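You operate a simulated robot arm through the tools that you are given. There is no shell and no other tool. Be economical: measure what you need, move in short steps, check, and stop when the job is done.

You are at the controls of a simulated two-armed robot. One attempt, no reset.

JOB
Pick up the cordless handset from the long bench top with one hand, pass it to the other hand and put it on the top shelf of the long bench.

The check looks at the end state, three seconds after you hand in, the way a careful person would. Anything else that was tipped, shoved, dropped, spilled or broken makes it a failure.

ROBOT AND FRAMES
Two 7-joint arms with two-finger grippers on one trunk, on a base that drives. Base frame: it is fixed to the floor where the robot stands at the start and does not move with it; the origin is under the middle of the robot, x ahead of it, y to its left, z up; the surface under the hand at the start is at about z = 860. Lengths are in mm, angles in rad, forces in N, time in s.
The left shoulder is at the start at [60, 123, 945], the right one opposite. With the tool pointing down near the work surface each hand reaches from about 360 to 800 mm from the robot's upright axis, wherever it stands, measured 20 degrees to its own side. Places, roughly: top shelf of the long bench (40x15 cm) [540, -1820, 1500]. Payload 1.47 kg a hand.
The TCP of each hand is the grasp point between the finger pads, 16 mm short of the fingertips. In the tool frame z runs along the fingers and y along their closing line. The gripper opens to 87 mm. The gripper's body begins 55 mm behind the TCP.
Orientation is that of the tool frame in the base frame, as a unit quaternion [w, x, y, z]. With the fingers straight down and closing along the base's y, the tool's x points along the base's -x, its y along +y and its z along -z.

CONTROLS
- The arms move only by the tool arm_command. It takes "left_motion", "right_motion" or both (then of equal length, played together; a hand with none holds still); each is a list that holds one entry, the list of rows, each a list of 7 numbers: the turn, a rotation vector about the tool's x, y, z in rad, then the shift along the tool's x, y, z in m, then the gripper command, from -1 (fully open) to 1 (shut), values between in proportion. In form: [[[ax, ay, az, dx, dy, dz, fingers], ...]]. A call has 1 to 12 rows; each row shifts and turns the commanded pose from where the row before left it, along the tool's axes as they then stand. Each row takes 0.2 s and may step no farther than 50 mm and 0.15 rad from the row before; otherwise, or with a gripper value out of range, the whole call is refused. Where a pose cannot be reached the arm comes as near as it can. A force on the tool above 40 N (or 10 N above the force at the start of the call, whichever is more), or a blocked arm, ends the call early, and 0.2 s more pass. Each finger travels about 153 mm/s and halts on what it meets, pressing with about 25 N; the grip force reading is that of the motor and also rises with nothing between the fingers. The clock runs only during rows and for 0.2 s after the last one: add rows that do not move to give the fingers time. The reply holds the time, the measured pose of the TCP, the force on the tool along the base axes, the opening and the grip force, in the units named above and with some noise, with the torque about the TCP (base axes, N m) and any sound that the robot's microphone picked up, and new pictures: "pictures" is both (left out), scene, wrist or none (wrist: the cameras of the hands that moved).
- Cameras (640 x 400 px; columns grow to the right, rows downward): "scene" is now at [78.1, 10, 1502.2]; the picture's right is [0.06, -1.00, 0.00], its down [-0.71, -0.04, -0.70] and it looks along [0.70, 0.04, -0.71] (base axes); focal length 269 px, centre (320, 200). "left" rides on the left gripper at [73, -12, -90] in its tool frame; the picture's right is [0.16, 0.99, 0.00], its down [-0.72, 0.12, -0.68] and it looks along [-0.67, 0.11, 0.73] (tool axes); focal length 247 px, centre (320, 200). "right" rides on the right gripper at [73, 12, -90] in its tool frame; the picture's right is [-0.16, 0.99, 0.00], its down [-0.72, -0.12, -0.68] and it looks along [-0.67, -0.11, 0.73] (tool axes); focal length 247 px, centre (320, 200). There is no depth. A picture from a camera that has moved, and an enlarged one, comes with that camera's place and axes in the base frame and with its lens. The place of the scene camera against the robot may be out by one fixed shift of up to 18 mm in any direction.
- move_column(by): slides the trunk up (or, below 0, down) by that many mm; the arms and the scene camera ride with it, the base frame stays. It gives what a move gives, with no picture.
- roll_base(legs): drives the robot by 1 to 6 legs, each [ahead, left, turn to the left] in mm, mm and rad, along the robot's own axes; the way and the turn of a leg run together, so that a leg with both is an arc; at most 1500 mm and 3.142 rad a leg. The arms and the cameras ride along, it lands a little off, and it stops where it bumps. It gives what a move gives, and a new picture of the scene camera.
- aim_head(pan, tilt): turns the head with the scene camera to pan (to the left, within 2.094 rad either way) and tilt (down, from -0.506 to 1.204), counted from straight ahead of the robot. It gives what a move gives, and a new picture of the scene camera.
- close_up(camera, box): a new picture of the part [left, top, right, bottom] of that camera's present view, enlarged. The clock stands still meanwhile.
- hand_in(): hands the job in; it is judged then, once.

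Work in short steps. Places have to be worked out from the pictures, the camera data and where the tool is seen: move nearer, look again, correct. Check each grasp and each placing, and mend what went wrong. You have 120 turns and 260 pictures in all, those below and enlarged ones among them. Open the grippers and draw the arms clear of the work before you hand the job in, unless the task says otherwise; then end with one line.

The tools are called after "Call:" by a JSON object that holds its "name" and its "arguments". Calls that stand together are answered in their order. arm_command: Moves the arms, as the interface text tells. Its arguments: {"type":"object","properties":{"left_motion":{"type":"array"},"right_motion":{"type":"array"},"pictures":{"type":"string","enum":["both","scene","wrist","none"]}},"required":[]} The other tools are called the same way: move_column (by) slides the trunk up or down; roll_base (legs) drives the base; aim_head (pan, tilt) turns the head that bears the scene camera; close_up (camera, box) takes an enlarged picture of a part of a camera's view; hand_in () hands the job in.

At the start:

```text
t: 0.0
left_eef_pos: [521.5, 273.5, 1153.8]
left_ee_rot: [0.0, 0.0, 1.0, 0.0]
left_ft_force: [0.1, -0.4, -0.4]
left_torque: [0.03, 0.01, -0.03]
left_gripper_width: 87.1
left_grasp_force: 0.1
right_eef_pos: [435.1, -165.5, 1127.8]
right_ee_rot: [0.0, 0.0, 1.0, 0.0]
right_ft_force: [-0.4, -0.1, 0.1]
right_torque: [0.01, 0.01, 0.02]
right_gripper_width: 87.1
right_grasp_force: 0.0
trunk travel left (down, up): [-100.0, 130.0]
robot x, y, heading: [-2.3, -4.1, -0.006]
head pan, tilt: [0.063, 0.792]
```

scene: 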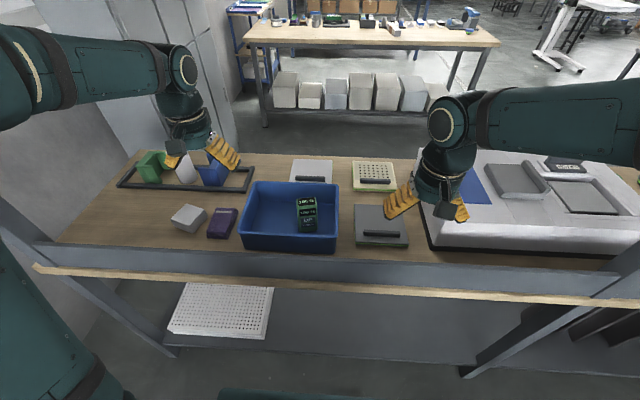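
right: 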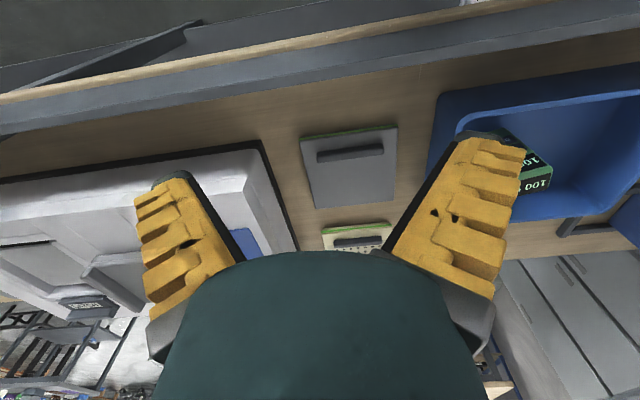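
left: 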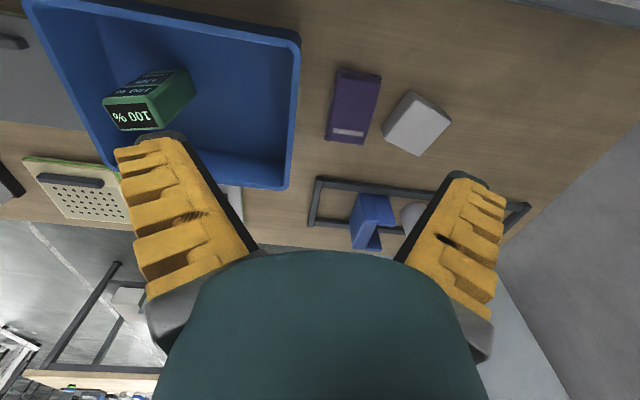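

The scene shows a bench ahead with a blue tray and some boxes, but no handset that I can identify. I'll turn the head to the right, toward the shelf's location.

Call:
{"name": "aim_head", "arguments": {"pan": -1.2, "tilt": 0.35}}

Call:
{"name": "close_up", "arguments": {"camera": "scene", "box": [160, 40, 480, 240]}}

```text
t: 1.4
left_eef_pos: [522.2, 273.6, 1153.2]
left_ee_rot: [0.0, 0.0, 1.0, 0.0]
left_ft_force: [1.0, 0.2, -0.4]
left_torque: [-0.01, -0.01, 0.03]
left_gripper_width: 87.0
left_grasp_force: 0.0
right_eef_pos: [433.8, -165.3, 1127.6]
right_ee_rot: [0.0, 0.0, 1.0, 0.001]
right_ft_force: [-0.2, -0.4, 0.8]
right_torque: [-0.03, -0.03, 0.02]
right_gripper_width: 87.0
right_grasp_force: 0.0
trunk travel left (down, up): [-100.0, 130.0]
robot x, y, heading: [0.8, -0.2, 0.005]
head pan, tilt: [-1.201, 0.351]
camera scene: at [31.0, -81.9, 1541.3], right [-0.93, -0.36, 0.0], down [-0.12, 0.32, -0.94], along [0.34, -0.88, -0.34], focal length 269 px, centre (320, 200)
```

scene: 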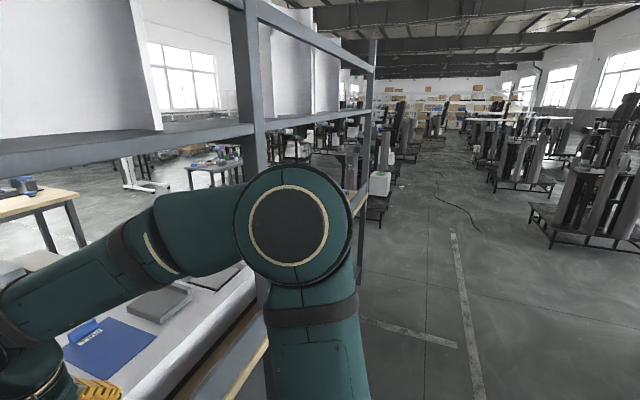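

```text
2.00 times, centred on (320, 140) of scene
camera zoom: at [31.0, -81.9, 1541.3], right [-0.93, -0.36, 0.0], down [-0.12, 0.32, -0.94], along [0.34, -0.88, -0.34], focal length 538 px, centre (320, 320)
```

zoom: 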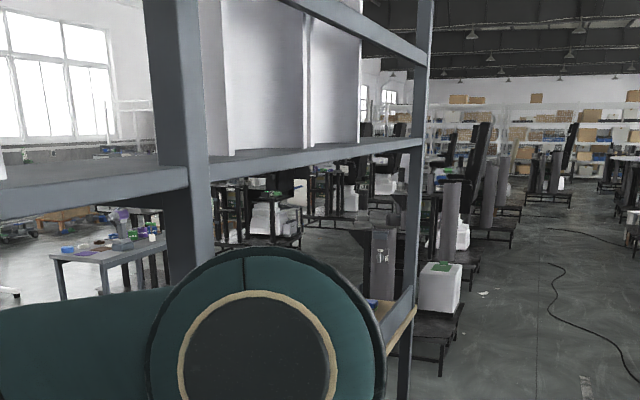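

A shelf runs along the bench toward the right. I'll look straight ahead and then to the right at lower tilts.

Call:
{"name": "aim_head", "arguments": {"pan": -0.6, "tilt": 0.3}}

Call:
{"name": "aim_head", "arguments": {"pan": 0.0, "tilt": 0.1}}

```text
t: 2.4
left_eef_pos: [522.5, 273.8, 1153.6]
left_ee_rot: [-0.001, 0.0, 1.0, 0.0]
left_ft_force: [0.2, 1.1, 0.2]
left_torque: [-0.02, 0.01, 0.03]
left_gripper_width: 87.1
left_grasp_force: 0.1
right_eef_pos: [434.6, -165.2, 1128.8]
right_ee_rot: [0.0, 0.0, 1.0, 0.0]
right_ft_force: [-0.4, 0.4, 0.3]
right_torque: [0.01, -0.01, -0.01]
right_gripper_width: 87.1
right_grasp_force: 0.0
trunk travel left (down, up): [-100.0, 130.0]
robot x, y, heading: [0.9, -1.5, -0.001]
head pan, tilt: [-0.6, 0.3]
camera scene: at [74.3, -47.9, 1546.0], right [-0.57, -0.82, 0.0], down [-0.24, 0.17, -0.96], along [0.79, -0.54, -0.3], focal length 269 px, centre (320, 200)
```

scene: 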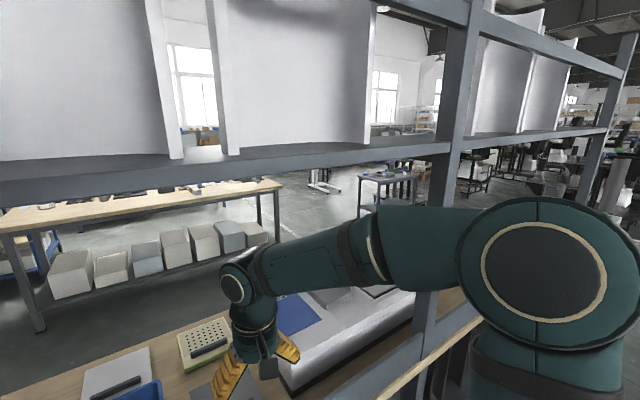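

```text
t: 3.4
left_eef_pos: [522.1, 273.1, 1153.3]
left_ee_rot: [0.001, 0.0, 1.0, 0.0]
left_ft_force: [-0.5, -0.2, 0.2]
left_torque: [-0.02, 0.01, 0.01]
left_gripper_width: 86.8
left_grasp_force: 0.1
right_eef_pos: [435.4, -164.9, 1129.3]
right_ee_rot: [0.0, 0.0, 1.0, 0.0]
right_ft_force: [0.6, -0.5, -1.0]
right_torque: [0.03, -0.02, 0.02]
right_gripper_width: 86.8
right_grasp_force: 0.1
trunk travel left (down, up): [-100.0, 130.0]
robot x, y, heading: [0.3, 0.1, 0.006]
head pan, tilt: [0.0, 0.099]
camera scene: at [89.3, 4.9, 1564.6], right [0.0, -1.0, 0.0], down [-0.1, 0.0, -0.99], along [0.99, 0.0, -0.1], focal length 269 px, centre (320, 200)
```

scene: 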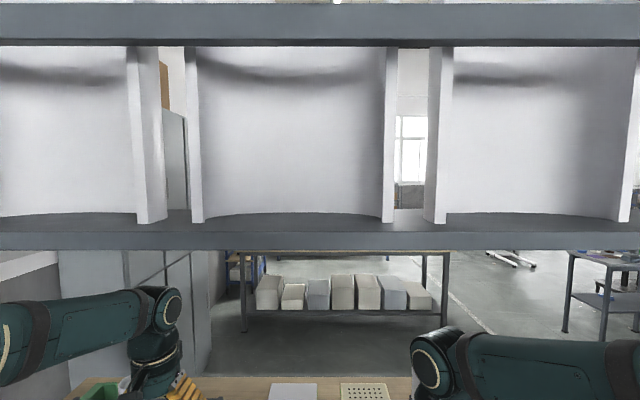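

The shelf unit sits above the bench, with posts at roughly y = -650 and -2200. Before driving, I'll look at the items on the bench top in detail.

Call:
{"name": "aim_head", "arguments": {"pan": -0.3, "tilt": 0.75}}

Call:
{"name": "close_up", "arguments": {"camera": "scene", "box": [0, 120, 320, 320]}}

Call:
{"name": "close_up", "arguments": {"camera": "scene", "box": [320, 80, 640, 280]}}

```text
t: 4.5
left_eef_pos: [522.6, 271.9, 1153.2]
left_ee_rot: [0.0, 0.0, 1.0, 0.0]
left_ft_force: [-0.3, -0.2, -0.1]
left_torque: [0.01, 0.01, -0.01]
left_gripper_width: 87.0
left_grasp_force: 0.1
right_eef_pos: [434.5, -165.4, 1129.6]
right_ee_rot: [0.0, 0.0, 1.0, 0.0]
right_ft_force: [-0.5, 0.2, 0.0]
right_torque: [0.0, 0.01, -0.02]
right_gripper_width: 87.1
right_grasp_force: 0.1
trunk travel left (down, up): [-100.0, 130.0]
robot x, y, heading: [2.4, 2.0, -0.001]
head pan, tilt: [-0.3, 0.75]
camera scene: at [76.5, -19.6, 1505.7], right [-0.3, -0.96, 0.0], down [-0.65, 0.2, -0.73], along [0.7, -0.22, -0.68], focal length 269 px, centre (320, 200)
```

scene: 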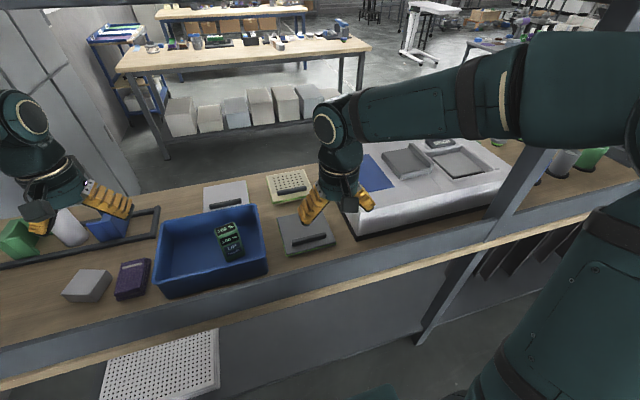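

```text
2.00 times, centred on (160, 220) of scene
camera zoom: at [76.5, -19.6, 1505.7], right [-0.3, -0.96, 0.0], down [-0.65, 0.2, -0.73], along [0.7, -0.22, -0.68], focal length 538 px, centre (640, 160)
```

zoom: 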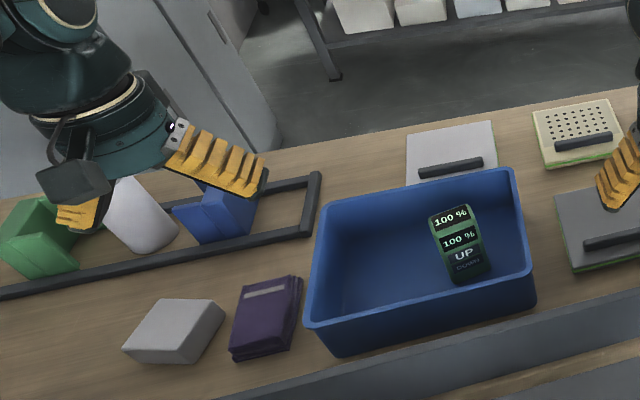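

```text
2.00 times, centred on (480, 180) of scene
camera zoom: at [76.5, -19.6, 1505.7], right [-0.3, -0.96, 0.0], down [-0.65, 0.2, -0.73], along [0.7, -0.22, -0.68], focal length 538 px, centre (0, 240)
```

zoom: 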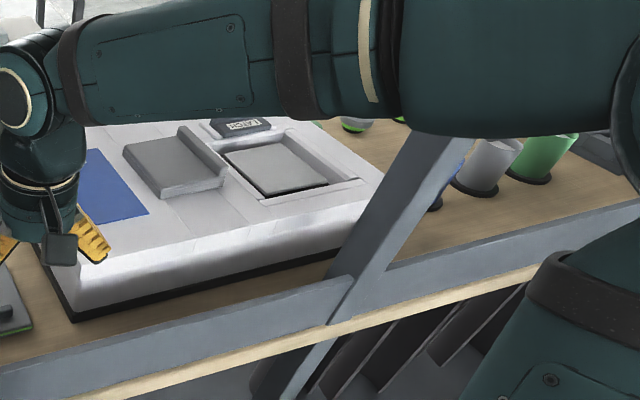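

There's no phone-like handset in this bay, though a green box reading "100% UP/DOWN" sits in the blue tray. I'll back away from the bench and drive right to see the second bay.

Call:
{"name": "roll_base", "arguments": {"legs": [[-300, 0, 0], [0, -1300, 0]]}}

Call:
{"name": "aim_head", "arguments": {"pan": 0.0, "tilt": 0.6}}

```text
t: 18.0
left_eef_pos: [220.2, -1061.1, 1153.8]
left_ee_rot: [0.0, 0.002, 1.0, 0.001]
left_ft_force: [-0.5, 0.4, 0.5]
left_torque: [0.03, -0.03, -0.01]
left_gripper_width: 86.9
left_grasp_force: 0.0
right_eef_pos: [129.4, -1499.4, 1129.0]
right_ee_rot: [0.0, 0.003, 1.0, 0.001]
right_ft_force: [-0.4, -0.5, -0.1]
right_torque: [0.04, 0.0, 0.02]
right_gripper_width: 87.3
right_grasp_force: 0.1
trunk travel left (down, up): [-100.0, 130.0]
robot x, y, heading: [-303.5, -1330.9, -0.007]
head pan, tilt: [-0.3, 0.75]
camera scene: at [-227.8, -1352.0, 1505.6], right [-0.3, -0.95, 0.0], down [-0.65, 0.2, -0.73], along [0.7, -0.22, -0.68], focal length 269 px, centre (320, 200)
```

scene: 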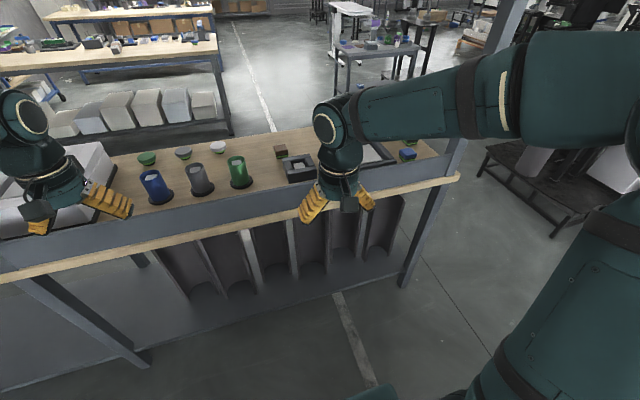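

```text
t: 18.8
left_eef_pos: [220.6, -1060.6, 1153.5]
left_ee_rot: [-0.001, 0.003, 1.0, 0.0]
left_ft_force: [0.3, 0.7, 0.0]
left_torque: [0.03, 0.02, 0.0]
left_gripper_width: 87.1
left_grasp_force: 0.1
right_eef_pos: [129.8, -1498.9, 1128.0]
right_ee_rot: [-0.001, 0.002, 1.0, 0.001]
right_ft_force: [0.3, 0.5, -0.7]
right_torque: [0.05, -0.02, 0.01]
right_gripper_width: 86.9
right_grasp_force: 0.0
trunk travel left (down, up): [-100.0, 130.0]
robot x, y, heading: [-304.7, -1330.8, -0.007]
head pan, tilt: [0.0, 0.6]
camera scene: at [-218.5, -1327.5, 1518.5], right [-0.01, -1.0, 0.0], down [-0.57, 0.0, -0.82], along [0.82, 0.0, -0.57], focal length 269 px, centre (320, 200)
```

scene: 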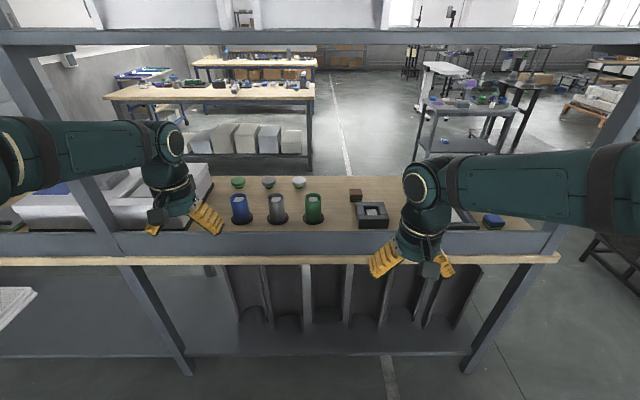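

In the second bay I see cups, a dark cradle and something behind the right hand. I'll zoom in there and on the wrist views.

Call:
{"name": "close_up", "arguments": {"camera": "scene", "box": [330, 160, 570, 280]}}

Call:
{"name": "close_up", "arguments": {"camera": "right", "box": [0, 0, 640, 400]}}

Call:
{"name": "aim_head", "arguments": {"pan": -0.7, "tilt": 0.2}}

```text
2.67 times, centred on (450, 220) of scene
camera zoom: at [-218.5, -1327.5, 1518.5], right [-0.01, -1.0, 0.0], down [-0.57, 0.0, -0.82], along [0.82, 0.0, -0.57], focal length 718 px, centre (-27, 147)
```

zoom: 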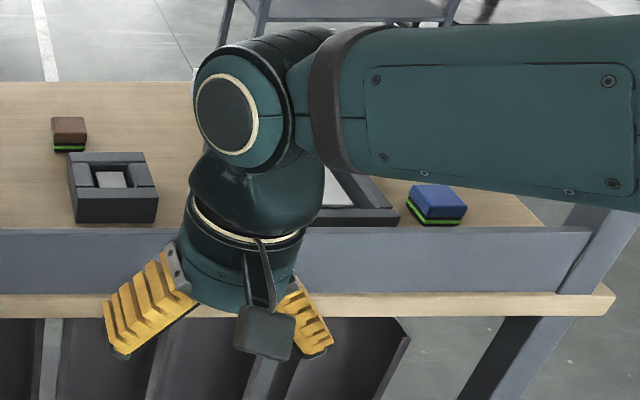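

```text
1.00 times, centred on (320, 200) of right (not enlarged: the box is as wide or as high as the picture)
camera zoom: at [57.5, -1487.5, 1219.0], right [0.16, 0.99, 0.0], down [0.72, -0.12, 0.68], along [0.67, -0.11, -0.73], focal length 247 px, centre (320, 200)
```

zoom: 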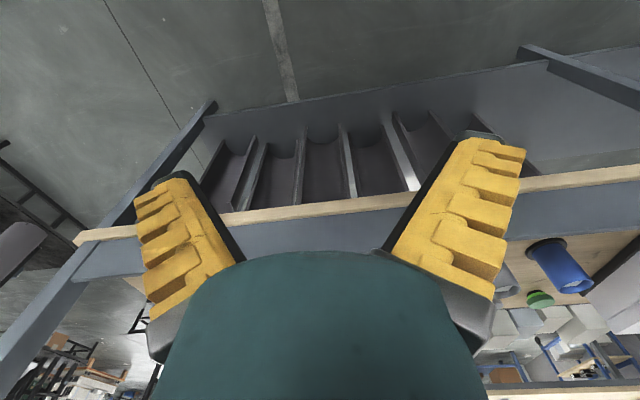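

```text
t: 19.9
left_eef_pos: [220.4, -1060.4, 1153.7]
left_ee_rot: [0.001, 0.002, 1.0, -0.001]
left_ft_force: [1.0, 0.4, 0.0]
left_torque: [0.0, -0.02, 0.02]
left_gripper_width: 86.9
left_grasp_force: 0.1
right_eef_pos: [129.4, -1499.9, 1130.2]
right_ee_rot: [0.0, 0.003, 1.0, 0.001]
right_ft_force: [-0.4, -0.1, -0.5]
right_torque: [-0.01, 0.01, -0.06]
right_gripper_width: 86.8
right_grasp_force: 0.0
trunk travel left (down, up): [-100.0, 130.0]
robot x, y, heading: [-305.9, -1330.9, -0.003]
head pan, tilt: [-0.7, 0.201]
camera scene: at [-235.8, -1387.4, 1555.2], right [-0.65, -0.76, 0.0], down [-0.15, 0.13, -0.98], along [0.75, -0.63, -0.2], focal length 269 px, centre (320, 200)
```

scene: 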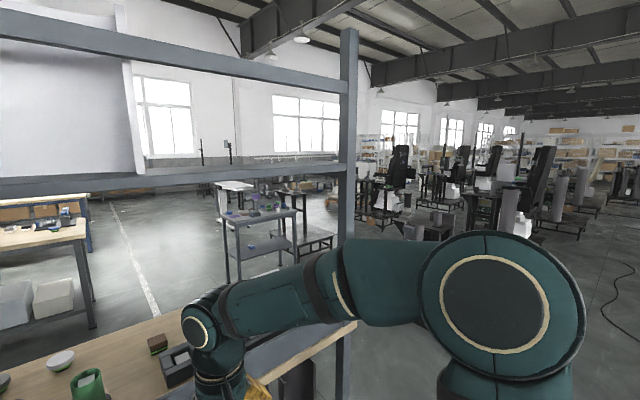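

The shelf's free spot shows near the far right post. I still need to find the handset, so I'll move on a little and look at the right end of the bench with the arm out of the way.

Call:
{"name": "roll_base", "arguments": {"legs": [[0, -550, 0]]}}

Call:
{"name": "aim_head", "arguments": {"pan": 0.25, "tilt": 0.6}}

Call:
{"name": "close_up", "arguments": {"camera": "scene", "box": [160, 120, 480, 320]}}

```text
t: 25.2
left_eef_pos: [217.5, -1617.5, 1153.8]
left_ee_rot: [0.001, 0.005, 1.0, 0.0]
left_ft_force: [0.8, 0.2, 0.5]
left_torque: [-0.01, -0.01, 0.02]
left_gripper_width: 87.1
left_grasp_force: 0.0
right_eef_pos: [124.5, -2056.0, 1128.3]
right_ee_rot: [0.0, 0.005, 1.0, 0.0]
right_ft_force: [-0.1, -0.3, -0.9]
right_torque: [0.02, -0.02, 0.03]
right_gripper_width: 86.9
right_grasp_force: 0.0
trunk travel left (down, up): [-100.0, 130.0]
robot x, y, heading: [-305.8, -1885.2, -0.012]
head pan, tilt: [-0.7, 0.201]
camera scene: at [-240.6, -1942.3, 1555.3], right [-0.65, -0.76, 0.0], down [-0.15, 0.13, -0.98], along [0.74, -0.64, -0.2], focal length 269 px, centre (320, 200)
```

scene: 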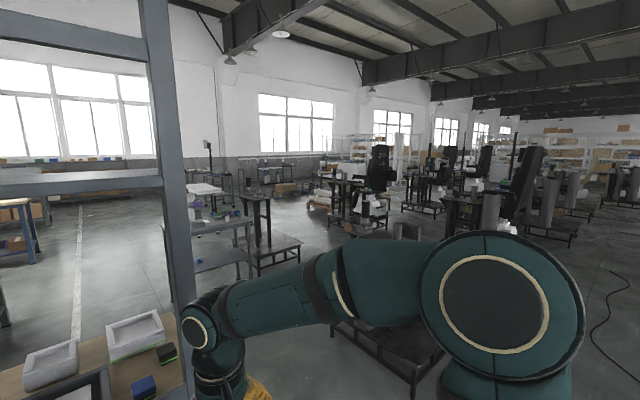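

```text
t: 26.5
left_eef_pos: [216.3, -1618.1, 1153.4]
left_ee_rot: [0.001, 0.005, 1.0, -0.001]
left_ft_force: [0.6, 0.3, 0.1]
left_torque: [-0.03, 0.01, 0.0]
left_gripper_width: 87.0
left_grasp_force: 0.0
right_eef_pos: [124.5, -2056.1, 1129.1]
right_ee_rot: [0.0, 0.005, 1.0, 0.0]
right_ft_force: [0.1, -0.4, -0.2]
right_torque: [0.0, -0.01, -0.04]
right_gripper_width: 86.9
right_grasp_force: 0.1
trunk travel left (down, up): [-100.0, 130.0]
robot x, y, heading: [-310.1, -1885.7, -0.008]
head pan, tilt: [0.25, 0.6]
camera scene: at [-225.3, -1860.5, 1518.5], right [0.24, -0.97, 0.0], down [-0.55, -0.13, -0.83], along [0.8, 0.19, -0.56], focal length 269 px, centre (320, 200)
```

scene: 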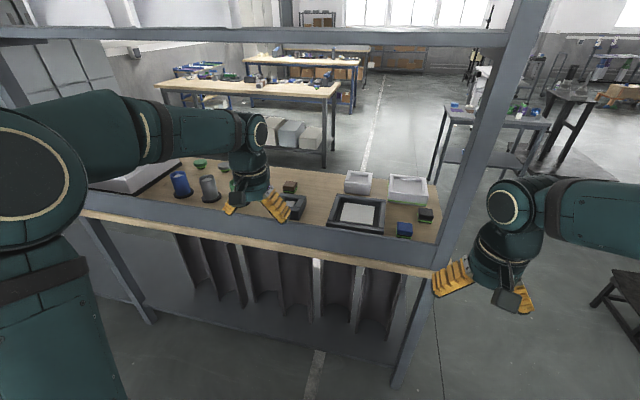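

```text
2.00 times, centred on (320, 220) of scene
camera zoom: at [-225.3, -1860.5, 1518.5], right [0.24, -0.97, 0.0], down [-0.55, -0.13, -0.83], along [0.8, 0.19, -0.56], focal length 538 px, centre (320, 160)
```

zoom: 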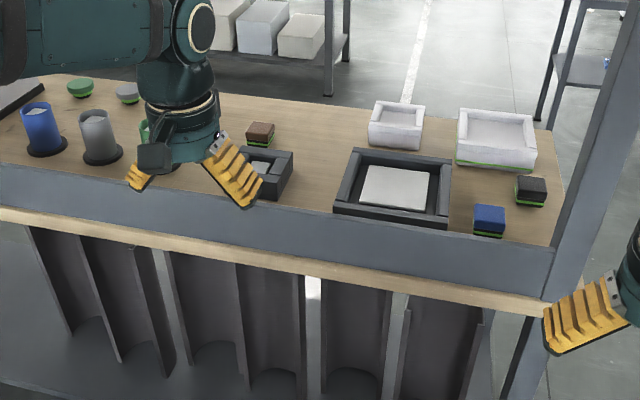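

None of these are a handset. The best candidate is the green device with displays and UP/DOWN keys in the blue tray, so I'll drive back and examine that area and the "…ATCH" item.

Call:
{"name": "roll_base", "arguments": {"legs": [[0, 1450, 0], [0, 300, 0]]}}

Call:
{"name": "aim_head", "arguments": {"pan": 0.0, "tilt": 0.65}}

Call:
{"name": "close_up", "arguments": {"camera": "scene", "box": [160, 100, 400, 250]}}

Call:
{"name": "close_up", "arguments": {"camera": "scene", "box": [380, 100, 620, 250]}}

```text
t: 42.1
left_eef_pos: [222.3, 130.7, 1152.9]
left_ee_rot: [0.001, 0.001, 1.0, 0.0]
left_ft_force: [-0.1, 0.1, 0.3]
left_torque: [-0.01, 0.02, -0.01]
left_gripper_width: 86.9
left_grasp_force: 0.0
right_eef_pos: [134.2, -307.4, 1129.0]
right_ee_rot: [0.0, 0.001, 1.0, 0.0]
right_ft_force: [0.0, 0.0, -0.2]
right_torque: [0.0, 0.0, -0.03]
right_gripper_width: 87.0
right_grasp_force: 0.1
trunk travel left (down, up): [-100.0, 130.0]
robot x, y, heading: [-298.3, -143.1, 0.003]
head pan, tilt: [0.25, 0.6]
camera scene: at [-217.6, -114.4, 1518.5], right [0.25, -0.97, 0.0], down [-0.55, -0.14, -0.83], along [0.8, 0.2, -0.56], focal length 269 px, centre (320, 200)
```

scene: 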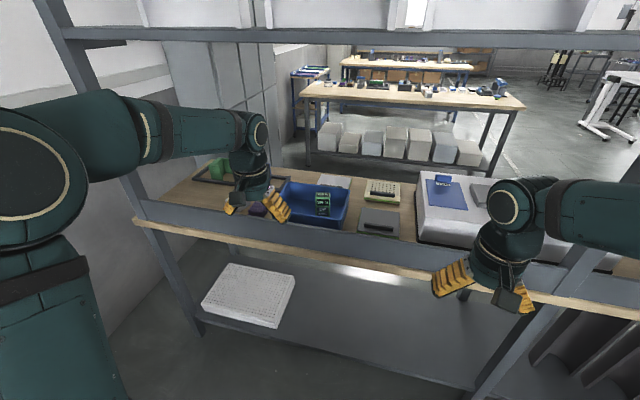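

```text
t: 42.9
left_eef_pos: [222.6, 131.6, 1153.8]
left_ee_rot: [0.0, 0.001, 1.0, 0.0]
left_ft_force: [-0.3, -0.4, -0.6]
left_torque: [0.01, -0.01, 0.02]
left_gripper_width: 87.1
left_grasp_force: 0.1
right_eef_pos: [133.4, -306.7, 1128.3]
right_ee_rot: [0.0, 0.001, 1.0, 0.0]
right_ft_force: [0.4, -0.9, 0.1]
right_torque: [0.0, 0.04, 0.01]
right_gripper_width: 87.1
right_grasp_force: 0.1
trunk travel left (down, up): [-100.0, 130.0]
robot x, y, heading: [-298.7, -138.8, -0.0]
head pan, tilt: [0.0, 0.649]
camera scene: at [-216.4, -136.5, 1514.2], right [0.0, -1.0, 0.0], down [-0.6, 0.0, -0.8], along [0.8, 0.0, -0.6], focal length 269 px, centre (320, 200)
```

scene: 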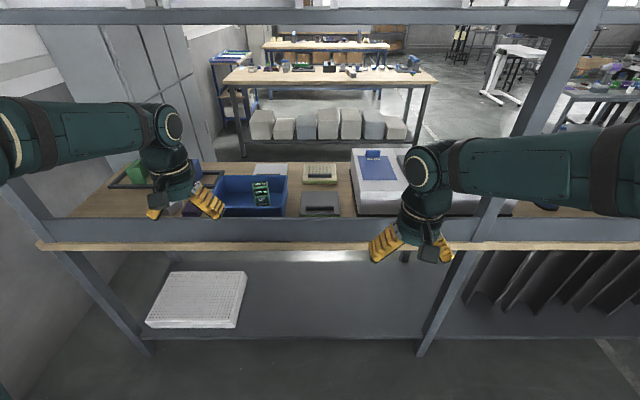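

```text
2.67 times, centred on (280, 175) of scene
camera zoom: at [-216.4, -136.5, 1514.2], right [0.0, -1.0, 0.0], down [-0.6, 0.0, -0.8], along [0.8, 0.0, -0.6], focal length 718 px, centre (427, 267)
```

zoom: 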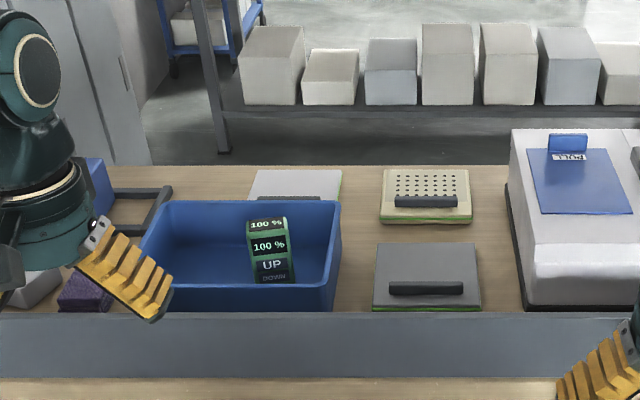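

```text
2.67 times, centred on (500, 175) of scene
camera zoom: at [-216.4, -136.5, 1514.2], right [0.0, -1.0, 0.0], down [-0.6, 0.0, -0.8], along [0.8, 0.0, -0.6], focal length 718 px, centre (-160, 267)
```

zoom: 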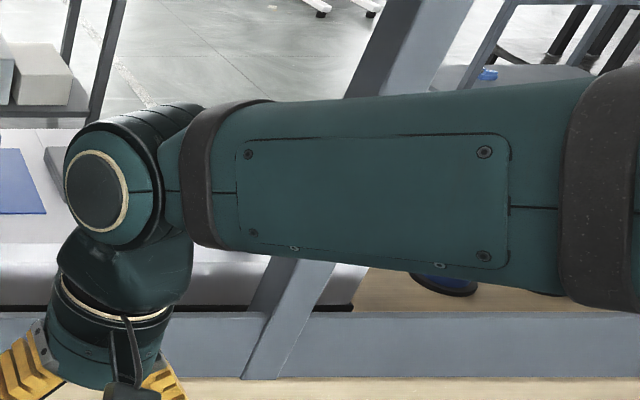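

I need sharper views of the purple item and the green device, so I'll drive back to the start pose and zoom in with the left wrist camera.

Call:
{"name": "roll_base", "arguments": {"legs": [[0, 140, 0], [300, 0, 0]]}}

Call:
{"name": "close_up", "arguments": {"camera": "left", "box": [300, 50, 460, 150]}}

Call:
{"name": "close_up", "arguments": {"camera": "left", "box": [60, 40, 220, 140]}}

Call:
{"name": "aim_head", "arguments": {"pan": 0.0, "tilt": 0.95}}

Call:
{"name": "close_up", "arguments": {"camera": "scene", "box": [160, 70, 400, 220]}}

```text
t: 46.4
left_eef_pos: [519.6, 269.6, 1154.0]
left_ee_rot: [0.0, 0.0, 1.0, 0.0]
left_ft_force: [0.2, -0.2, -0.1]
left_torque: [0.02, 0.02, -0.01]
left_gripper_width: 87.0
left_grasp_force: 0.2
right_eef_pos: [432.4, -168.7, 1129.3]
right_ee_rot: [0.0, 0.0, 1.0, 0.001]
right_ft_force: [-0.6, 0.2, -0.2]
right_torque: [-0.01, 0.01, 0.01]
right_gripper_width: 86.9
right_grasp_force: 0.1
trunk travel left (down, up): [-100.0, 130.0]
robot x, y, heading: [-0.4, -4.3, -0.004]
head pan, tilt: [0.0, 0.649]
camera scene: at [81.6, 1.9, 1514.2], right [0.0, -1.0, 0.0], down [-0.61, 0.0, -0.8], along [0.8, 0.0, -0.61], focal length 269 px, centre (320, 200)
```

scene: 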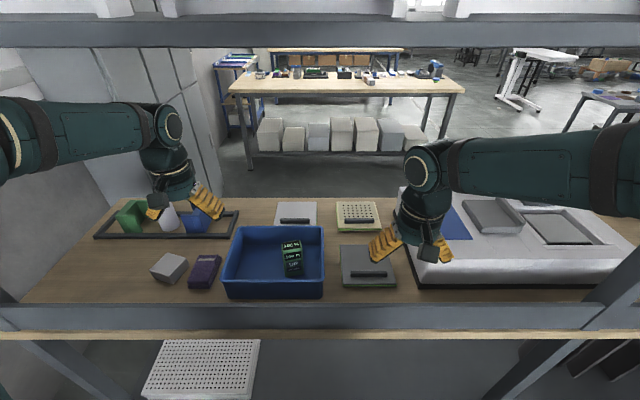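

```text
4.00 times, centred on (380, 100) of left
camera zoom: at [448.1, 257.7, 1242.4], right [-0.16, 0.99, 0.0], down [0.72, 0.12, 0.68], along [0.67, 0.11, -0.73], focal length 988 px, centre (80, 600)
```

zoom: 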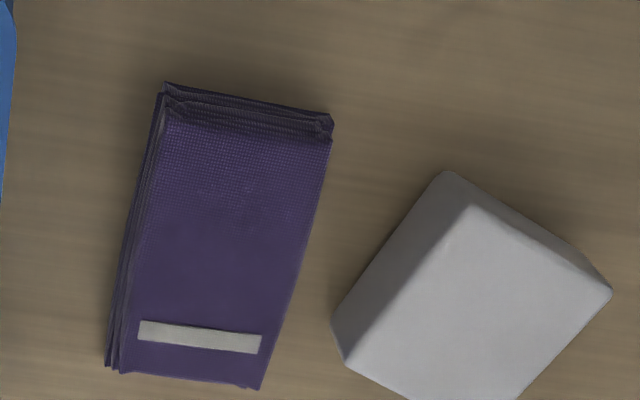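

```text
4.00 times, centred on (140, 90) of left
camera zoom: at [448.1, 257.7, 1242.4], right [-0.16, 0.99, 0.0], down [0.72, 0.12, 0.68], along [0.67, 0.11, -0.73], focal length 988 px, centre (1040, 640)
```

zoom: 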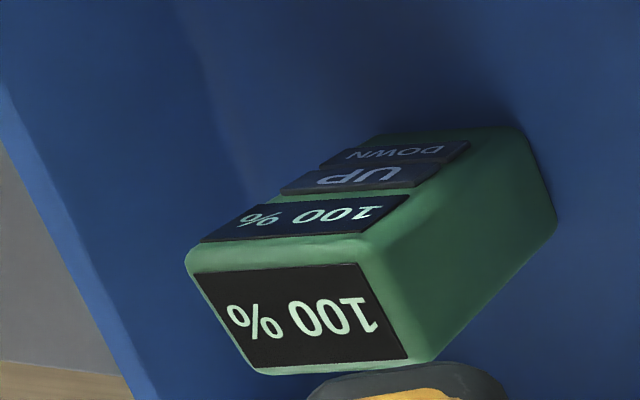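

```text
t: 47.2
left_eef_pos: [519.5, 270.8, 1153.7]
left_ee_rot: [0.0, -0.001, 1.0, 0.0]
left_ft_force: [0.3, 0.1, 0.6]
left_torque: [-0.03, 0.0, 0.0]
left_gripper_width: 87.0
left_grasp_force: 0.1
right_eef_pos: [430.8, -167.7, 1128.8]
right_ee_rot: [0.0, 0.0, 1.0, 0.0]
right_ft_force: [0.9, 0.4, -0.7]
right_torque: [-0.01, 0.03, 0.0]
right_gripper_width: 86.9
right_grasp_force: 0.1
trunk travel left (down, up): [-100.0, 130.0]
robot x, y, heading: [-7.9, -4.8, 0.003]
head pan, tilt: [0.0, 0.949]
camera scene: at [66.5, 1.9, 1490.2], right [0.0, -1.0, 0.0], down [-0.81, 0.0, -0.58], along [0.58, 0.0, -0.81], focal length 269 px, centre (320, 200)
```

scene: 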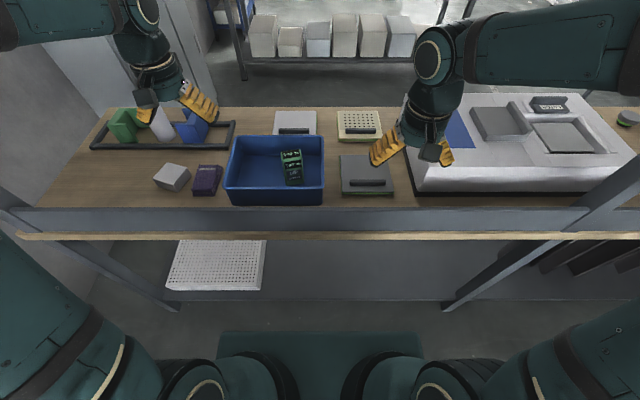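

```text
2.67 times, centred on (280, 145) of scene
camera zoom: at [66.5, 1.9, 1490.2], right [0.0, -1.0, 0.0], down [-0.81, 0.0, -0.58], along [0.58, 0.0, -0.81], focal length 718 px, centre (427, 347)
```

zoom: 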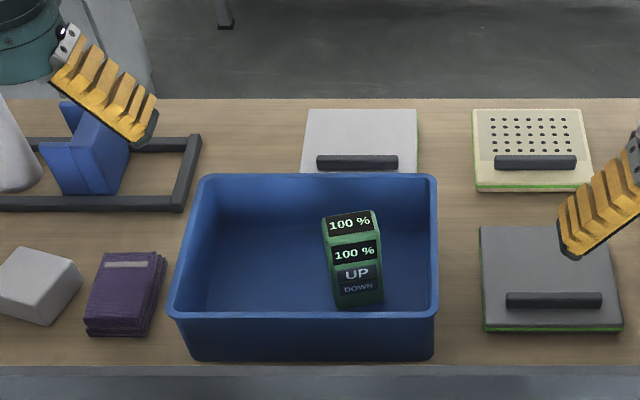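

The purple item is a folded cloth and the grey one is a block. The green device with displays and UP/DOWN keys is the cordless handset. Triangulating both cameras puts it upright in the tray at about (597, 80), top near z 980, about 48 wide (y), 33 deep (x), and yawed about 0.2. I'll yaw the left hand about -78° so it closes along the handset's depth with its camera on the left side.

Call:
{"name": "arm_command", "arguments": {"left_motion": [[[0, 0, 0.136, 0, 0, 0, -1], [0, 0, 0.136, 0, 0, 0, -1], [0, 0, 0.136, 0, 0, 0, -1], [0, 0, 0.136, 0, 0, 0, -1], [0, 0, 0.136, 0, 0, 0, -1], [0, 0, 0.136, 0, 0, 0, -1], [0, 0, 0.136, 0, 0, 0, -1], [0, 0, 0.136, 0, 0, 0, -1], [0, 0, 0.136, 0, 0, 0, -1], [0, 0, 0.136, 0, 0, 0, -1]]], "pictures": "wrist"}}

```text
t: 49.4
left_eef_pos: [519.6, 269.8, 1152.9]
left_ee_rot: [0.0, 0.63, 0.776, 0.0]
left_ft_force: [-0.3, 0.5, -1.1]
left_torque: [0.02, -0.01, -0.02]
left_gripper_width: 86.9
left_grasp_force: 0.0
right_eef_pos: [431.1, -168.6, 1128.9]
right_ee_rot: [-0.001, 0.0, 1.0, 0.0]
right_ft_force: [0.6, 0.0, 0.1]
right_torque: [-0.02, -0.02, 0.03]
right_gripper_width: 86.9
right_grasp_force: 0.1
trunk travel left (down, up): [-100.0, 130.0]
robot x, y, heading: [-3.8, -2.8, 0.003]
head pan, tilt: [0.0, 0.949]
camera left: at [493.5, 338.5, 1242.4], right [0.93, 0.36, 0.0], down [0.26, -0.68, 0.68], along [0.24, -0.63, -0.73], focal length 247 px, centre (320, 200)
```

left: 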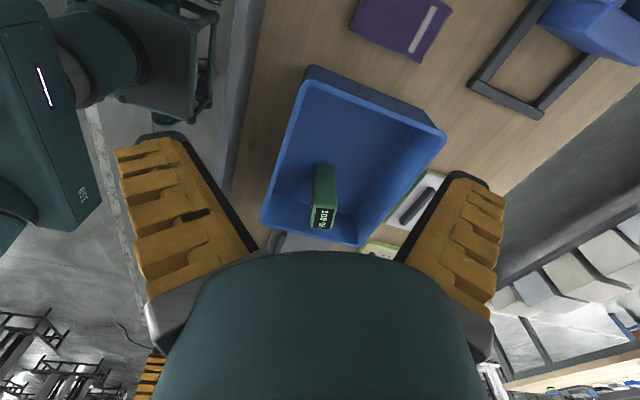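

The new wrist view confirms the handset top at about (599, 78, ~975). I'll move the left hand over it and descend partway.

Call:
{"name": "arm_command", "arguments": {"left_motion": [[[0, 0, 0, -0.0403, 0.0075, 0, -1], [0, 0, 0, -0.0403, 0.0075, 0, -1], [0, 0, 0, -0.0403, 0.0075, 0, -1], [0, 0, 0, -0.0403, 0.0075, 0, -1], [0, 0, 0, -0.0403, 0.0075, 0, -1], [0, 0, 0, 0, 0, 0.04, -1], [0, 0, 0, 0, 0, 0.04, -1], [0, 0, 0, 0, 0, 0, -1]]]}}

Call:
{"name": "close_up", "arguments": {"camera": "left", "box": [160, 60, 480, 260]}}

```text
t: 51.2
left_eef_pos: [598.3, 82.3, 1072.1]
left_ee_rot: [0.0, 0.628, 0.778, 0.001]
left_ft_force: [0.0, -0.6, 0.3]
left_torque: [0.01, -0.01, 0.0]
left_gripper_width: 87.2
left_grasp_force: 0.0
right_eef_pos: [430.2, -168.0, 1129.9]
right_ee_rot: [0.0, 0.001, 1.0, 0.001]
right_ft_force: [0.7, -0.1, -0.7]
right_torque: [0.0, 0.0, 0.01]
right_gripper_width: 87.2
right_grasp_force: 0.1
trunk travel left (down, up): [-100.0, 130.0]
robot x, y, heading: [-1.9, -4.7, 0.0]
head pan, tilt: [0.0, 0.949]
camera scene: at [66.0, 2.2, 1490.2], right [0.0, -1.0, 0.0], down [-0.81, 0.0, -0.58], along [0.58, 0.0, -0.81], focal length 269 px, centre (320, 200)
camera left: at [572.5, 149.7, 1161.5], right [0.93, 0.36, 0.0], down [0.26, -0.68, 0.68], along [0.25, -0.63, -0.73], focal length 247 px, centre (320, 200)
```

scene: 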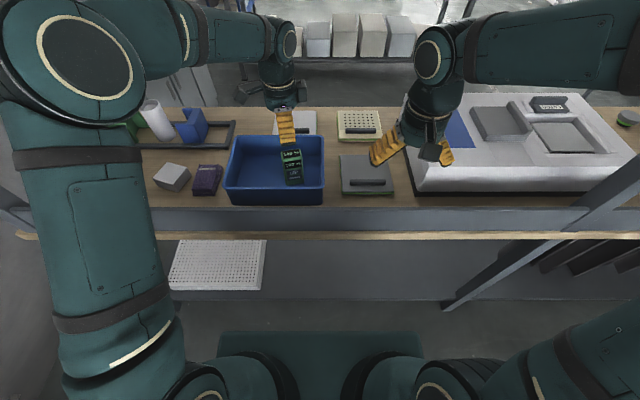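
left: 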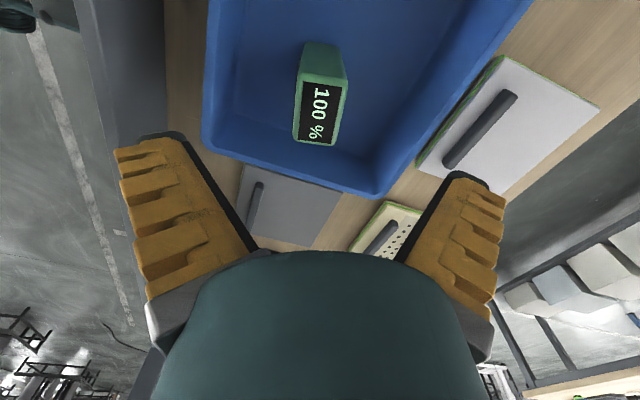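

```text
2.00 times, centred on (320, 160) of left
camera zoom: at [572.5, 149.7, 1161.5], right [0.93, 0.36, 0.0], down [0.26, -0.68, 0.68], along [0.25, -0.63, -0.73], focal length 494 px, centre (320, 280)
```

zoom: 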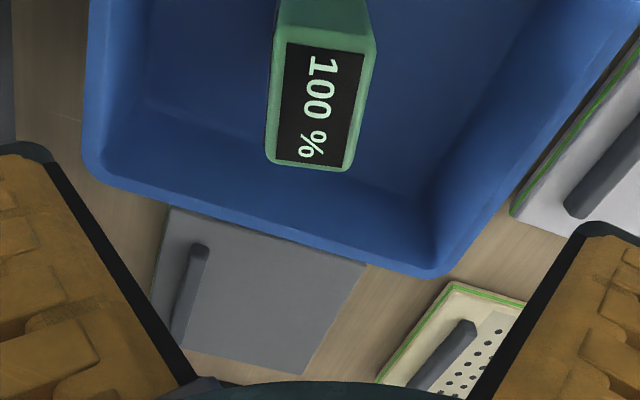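

From two views, the handset top is at z≈972, center (602, 73), yaw ≈0.26, about 34 × 53 mm. I'll correct the left hand and descend to TCP z≈954 with the gripper open, then check.

Call:
{"name": "arm_command", "arguments": {"left_motion": [[[0, 0, -0.04, -0.0097, 0.0022, 0, -1], [0, 0, 0, 0, 0, 0.04, -1], [0, 0, 0, 0, 0, 0.04, -1], [0, 0, 0, 0, 0, 0.038, -1], [0, 0, 0, 0, 0, 0, -1]]]}}

Call:
{"name": "close_up", "arguments": {"camera": "scene", "box": [200, 80, 360, 180]}}

```text
t: 52.4
left_eef_pos: [601.4, 73.3, 955.5]
left_ee_rot: [0.0, 0.613, 0.79, 0.001]
left_ft_force: [0.3, 0.5, 0.0]
left_torque: [0.0, -0.01, 0.03]
left_gripper_width: 87.1
left_grasp_force: 0.1
right_eef_pos: [428.8, -169.2, 1129.6]
right_ee_rot: [0.0, 0.001, 1.0, 0.0]
right_ft_force: [-0.6, -0.1, -0.3]
right_torque: [0.0, -0.01, 0.04]
right_gripper_width: 87.3
right_grasp_force: 0.1
trunk travel left (down, up): [-100.0, 130.0]
robot x, y, heading: [-4.4, -2.5, 0.003]
head pan, tilt: [0.0, 0.949]
camera scene: at [66.2, 1.8, 1490.2], right [0.0, -1.0, 0.0], down [-0.81, 0.0, -0.58], along [0.58, 0.0, -0.81], focal length 269 px, centre (320, 200)
camera left: at [572.5, 139.1, 1044.8], right [0.92, 0.4, 0.0], down [0.29, -0.67, 0.68], along [0.27, -0.62, -0.73], focal length 247 px, centre (320, 200)
```

scene: 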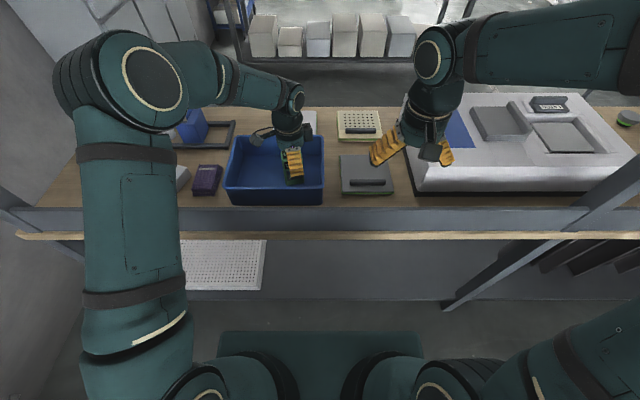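
left: 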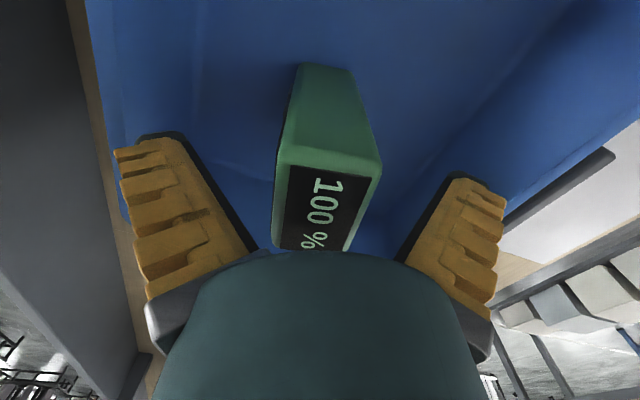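

```text
4.00 times, centred on (280, 130) of scene
camera zoom: at [66.2, 1.8, 1490.2], right [0.0, -1.0, 0.0], down [-0.81, 0.0, -0.58], along [0.58, 0.0, -0.81], focal length 1076 px, centre (480, 480)
```

zoom: 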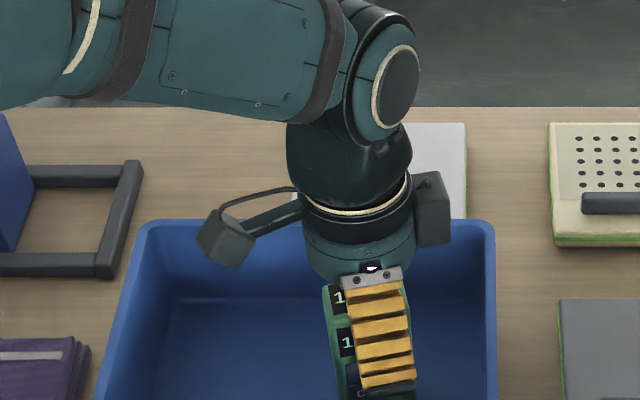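

The wrist view shows the handset centered and aligned between the fingers. Closing the left gripper.

Call:
{"name": "arm_command", "arguments": {"left_motion": [[[0, 0, 0, 0, 0, 0, 1], [0, 0, 0, 0, 0, 0, 1], [0, 0, 0, 0, 0, 0, 1], [0, 0, 0, 0, 0, 0, 1]]], "pictures": "wrist"}}

```text
t: 53.4
left_eef_pos: [600.2, 73.0, 956.2]
left_ee_rot: [0.001, 0.613, 0.79, 0.001]
left_ft_force: [-1.7, 0.3, 5.7]
left_torque: [0.05, 0.03, -0.01]
left_gripper_width: 32.2
left_grasp_force: 24.9
right_eef_pos: [430.5, -168.4, 1128.4]
right_ee_rot: [0.0, 0.0, 1.0, 0.0]
right_ft_force: [-0.1, -0.5, -0.3]
right_torque: [0.02, 0.0, -0.01]
right_gripper_width: 87.2
right_grasp_force: 0.0
trunk travel left (down, up): [-100.0, 130.0]
robot x, y, heading: [-2.7, -6.9, -0.0]
head pan, tilt: [0.0, 0.949]
camera left: at [572.5, 139.0, 1045.6], right [0.92, 0.4, 0.0], down [0.29, -0.67, 0.68], along [0.27, -0.62, -0.73], focal length 247 px, centre (320, 200)
```

left: 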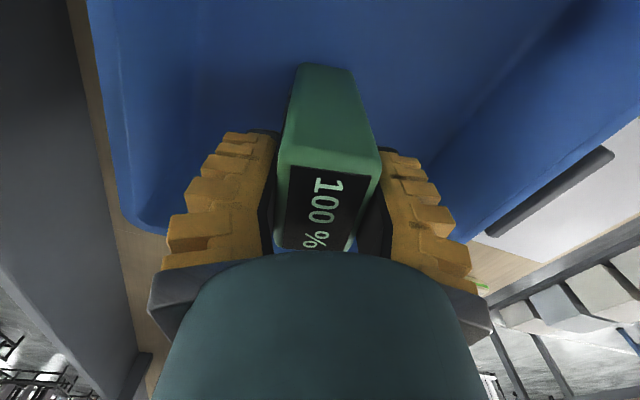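

Gripped at 32 mm. Lifting gently to about z 1090, which clears the tray rim at about 945 and stays well under the shelf.

Call:
{"name": "arm_command", "arguments": {"left_motion": [[[0, 0, 0, 0, 0, -0.02, 1], [0, 0, 0, 0, 0, -0.035, 1], [0, 0, 0, 0, 0, -0.04, 1], [0, 0, 0, 0, 0, -0.04, 1], [0, 0, 0, 0, 0, 0, 1]]]}}

```text
t: 54.6
left_eef_pos: [604.8, 71.9, 1091.4]
left_ee_rot: [0.001, 0.612, 0.791, 0.0]
left_ft_force: [-1.0, 0.2, -2.4]
left_torque: [-0.01, 0.01, 0.0]
left_gripper_width: 32.1
left_grasp_force: 25.1
right_eef_pos: [431.7, -168.4, 1129.0]
right_ee_rot: [-0.001, 0.0, 1.0, 0.001]
right_ft_force: [0.4, 0.4, 0.6]
right_torque: [-0.02, -0.01, 0.0]
right_gripper_width: 87.1
right_grasp_force: 0.0
trunk travel left (down, up): [-100.0, 130.0]
robot x, y, heading: [-5.1, -6.0, 0.0]
head pan, tilt: [0.0, 0.949]
camera scene: at [67.2, 1.9, 1490.0], right [0.0, -1.0, 0.0], down [-0.81, 0.0, -0.58], along [0.58, 0.0, -0.81], focal length 269 px, centre (320, 200)
camera left: at [575.6, 138.2, 1180.1], right [0.92, 0.4, 0.0], down [0.29, -0.67, 0.68], along [0.27, -0.62, -0.73], focal length 247 px, centre (320, 200)
```

scene: 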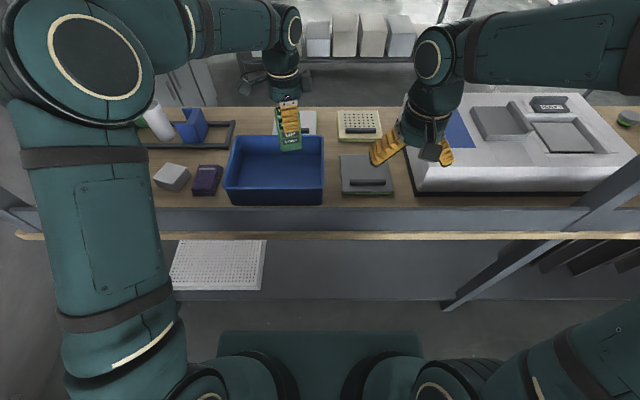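
left: 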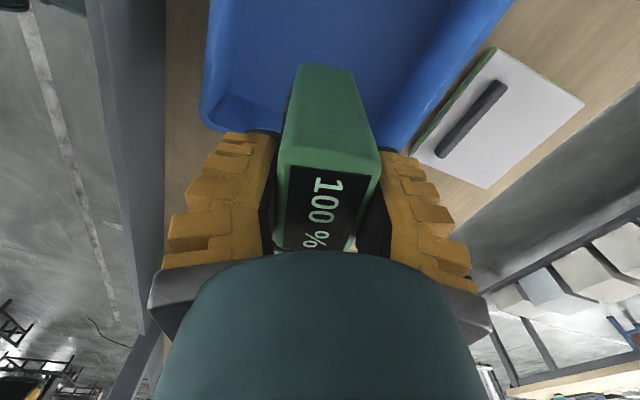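

The handset is securely lifted. I'll back away from the bench and drive right to face the target shelf area, around robot y ≈ -1640.

Call:
{"name": "roll_base", "arguments": {"legs": [[-450, 0, 0], [0, -1300, 0], [0, -340, 0]]}}

Call:
{"name": "aim_head", "arguments": {"pan": 0.0, "tilt": 0.1}}

```text
t: 71.6
left_eef_pos: [151.0, -1551.2, 1090.9]
left_ee_rot: [0.0, 0.612, 0.791, -0.001]
left_ft_force: [-0.1, 0.1, -2.2]
left_torque: [0.01, 0.02, 0.02]
left_gripper_width: 32.2
left_grasp_force: 25.4
right_eef_pos: [-20.3, -1791.2, 1128.7]
right_ee_rot: [0.0, -0.002, 1.0, 0.0]
right_ft_force: [0.6, -0.7, -0.4]
right_torque: [0.02, -0.01, 0.0]
right_gripper_width: 87.3
right_grasp_force: 0.1
trunk travel left (down, up): [-100.0, 130.0]
robot x, y, heading: [-458.4, -1627.4, 0.01]
head pan, tilt: [0.0, 0.949]
camera scene: at [-386.4, -1623.5, 1490.1], right [0.01, -1.0, 0.0], down [-0.81, 0.0, -0.58], along [0.58, 0.0, -0.81], focal length 269 px, centre (320, 200)
```

scene: 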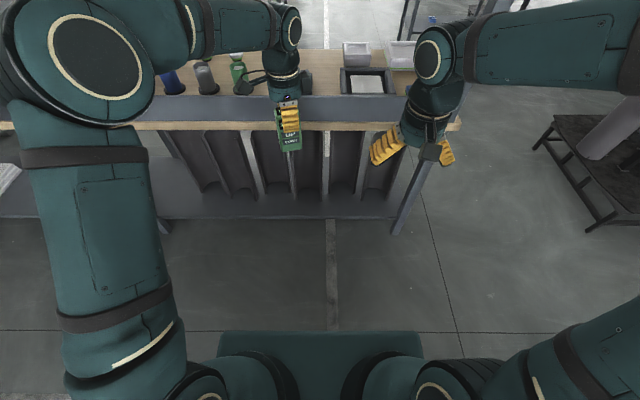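

```text
t: 72.8
left_eef_pos: [151.1, -1550.9, 1092.1]
left_ee_rot: [0.0, 0.612, 0.791, 0.0]
left_ft_force: [-0.5, -0.1, -2.7]
left_torque: [-0.02, -0.03, 0.0]
left_gripper_width: 32.0
left_grasp_force: 25.0
right_eef_pos: [-20.4, -1792.0, 1129.5]
right_ee_rot: [0.0, -0.003, 1.0, -0.001]
right_ft_force: [0.2, -0.4, 0.2]
right_torque: [0.0, 0.01, -0.01]
right_gripper_width: 87.2
right_grasp_force: 0.1
trunk travel left (down, up): [-100.0, 130.0]
robot x, y, heading: [-454.9, -1625.3, 0.0]
head pan, tilt: [0.0, 0.099]
camera scene: at [-367.0, -1623.1, 1564.6], right [0.01, -1.0, 0.0], down [-0.1, 0.0, -0.99], along [0.99, 0.01, -0.1], focal length 269 px, centre (320, 200)
```

scene: 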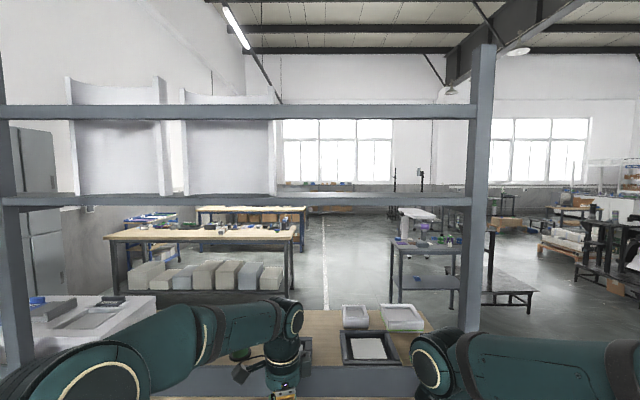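

The shelf's free stretch is visible, with an upper beam about 220 mm above it. I'll zoom in for details.

Call:
{"name": "close_up", "arguments": {"camera": "scene", "box": [260, 80, 500, 230]}}

```text
2.67 times, centred on (380, 155) of scene
camera zoom: at [-367.0, -1623.1, 1564.6], right [0.01, -1.0, 0.0], down [-0.1, 0.0, -0.99], along [0.99, 0.01, -0.1], focal length 718 px, centre (160, 320)
```

zoom: 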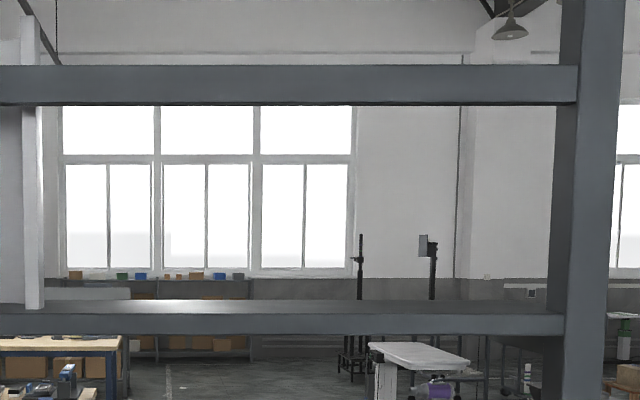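

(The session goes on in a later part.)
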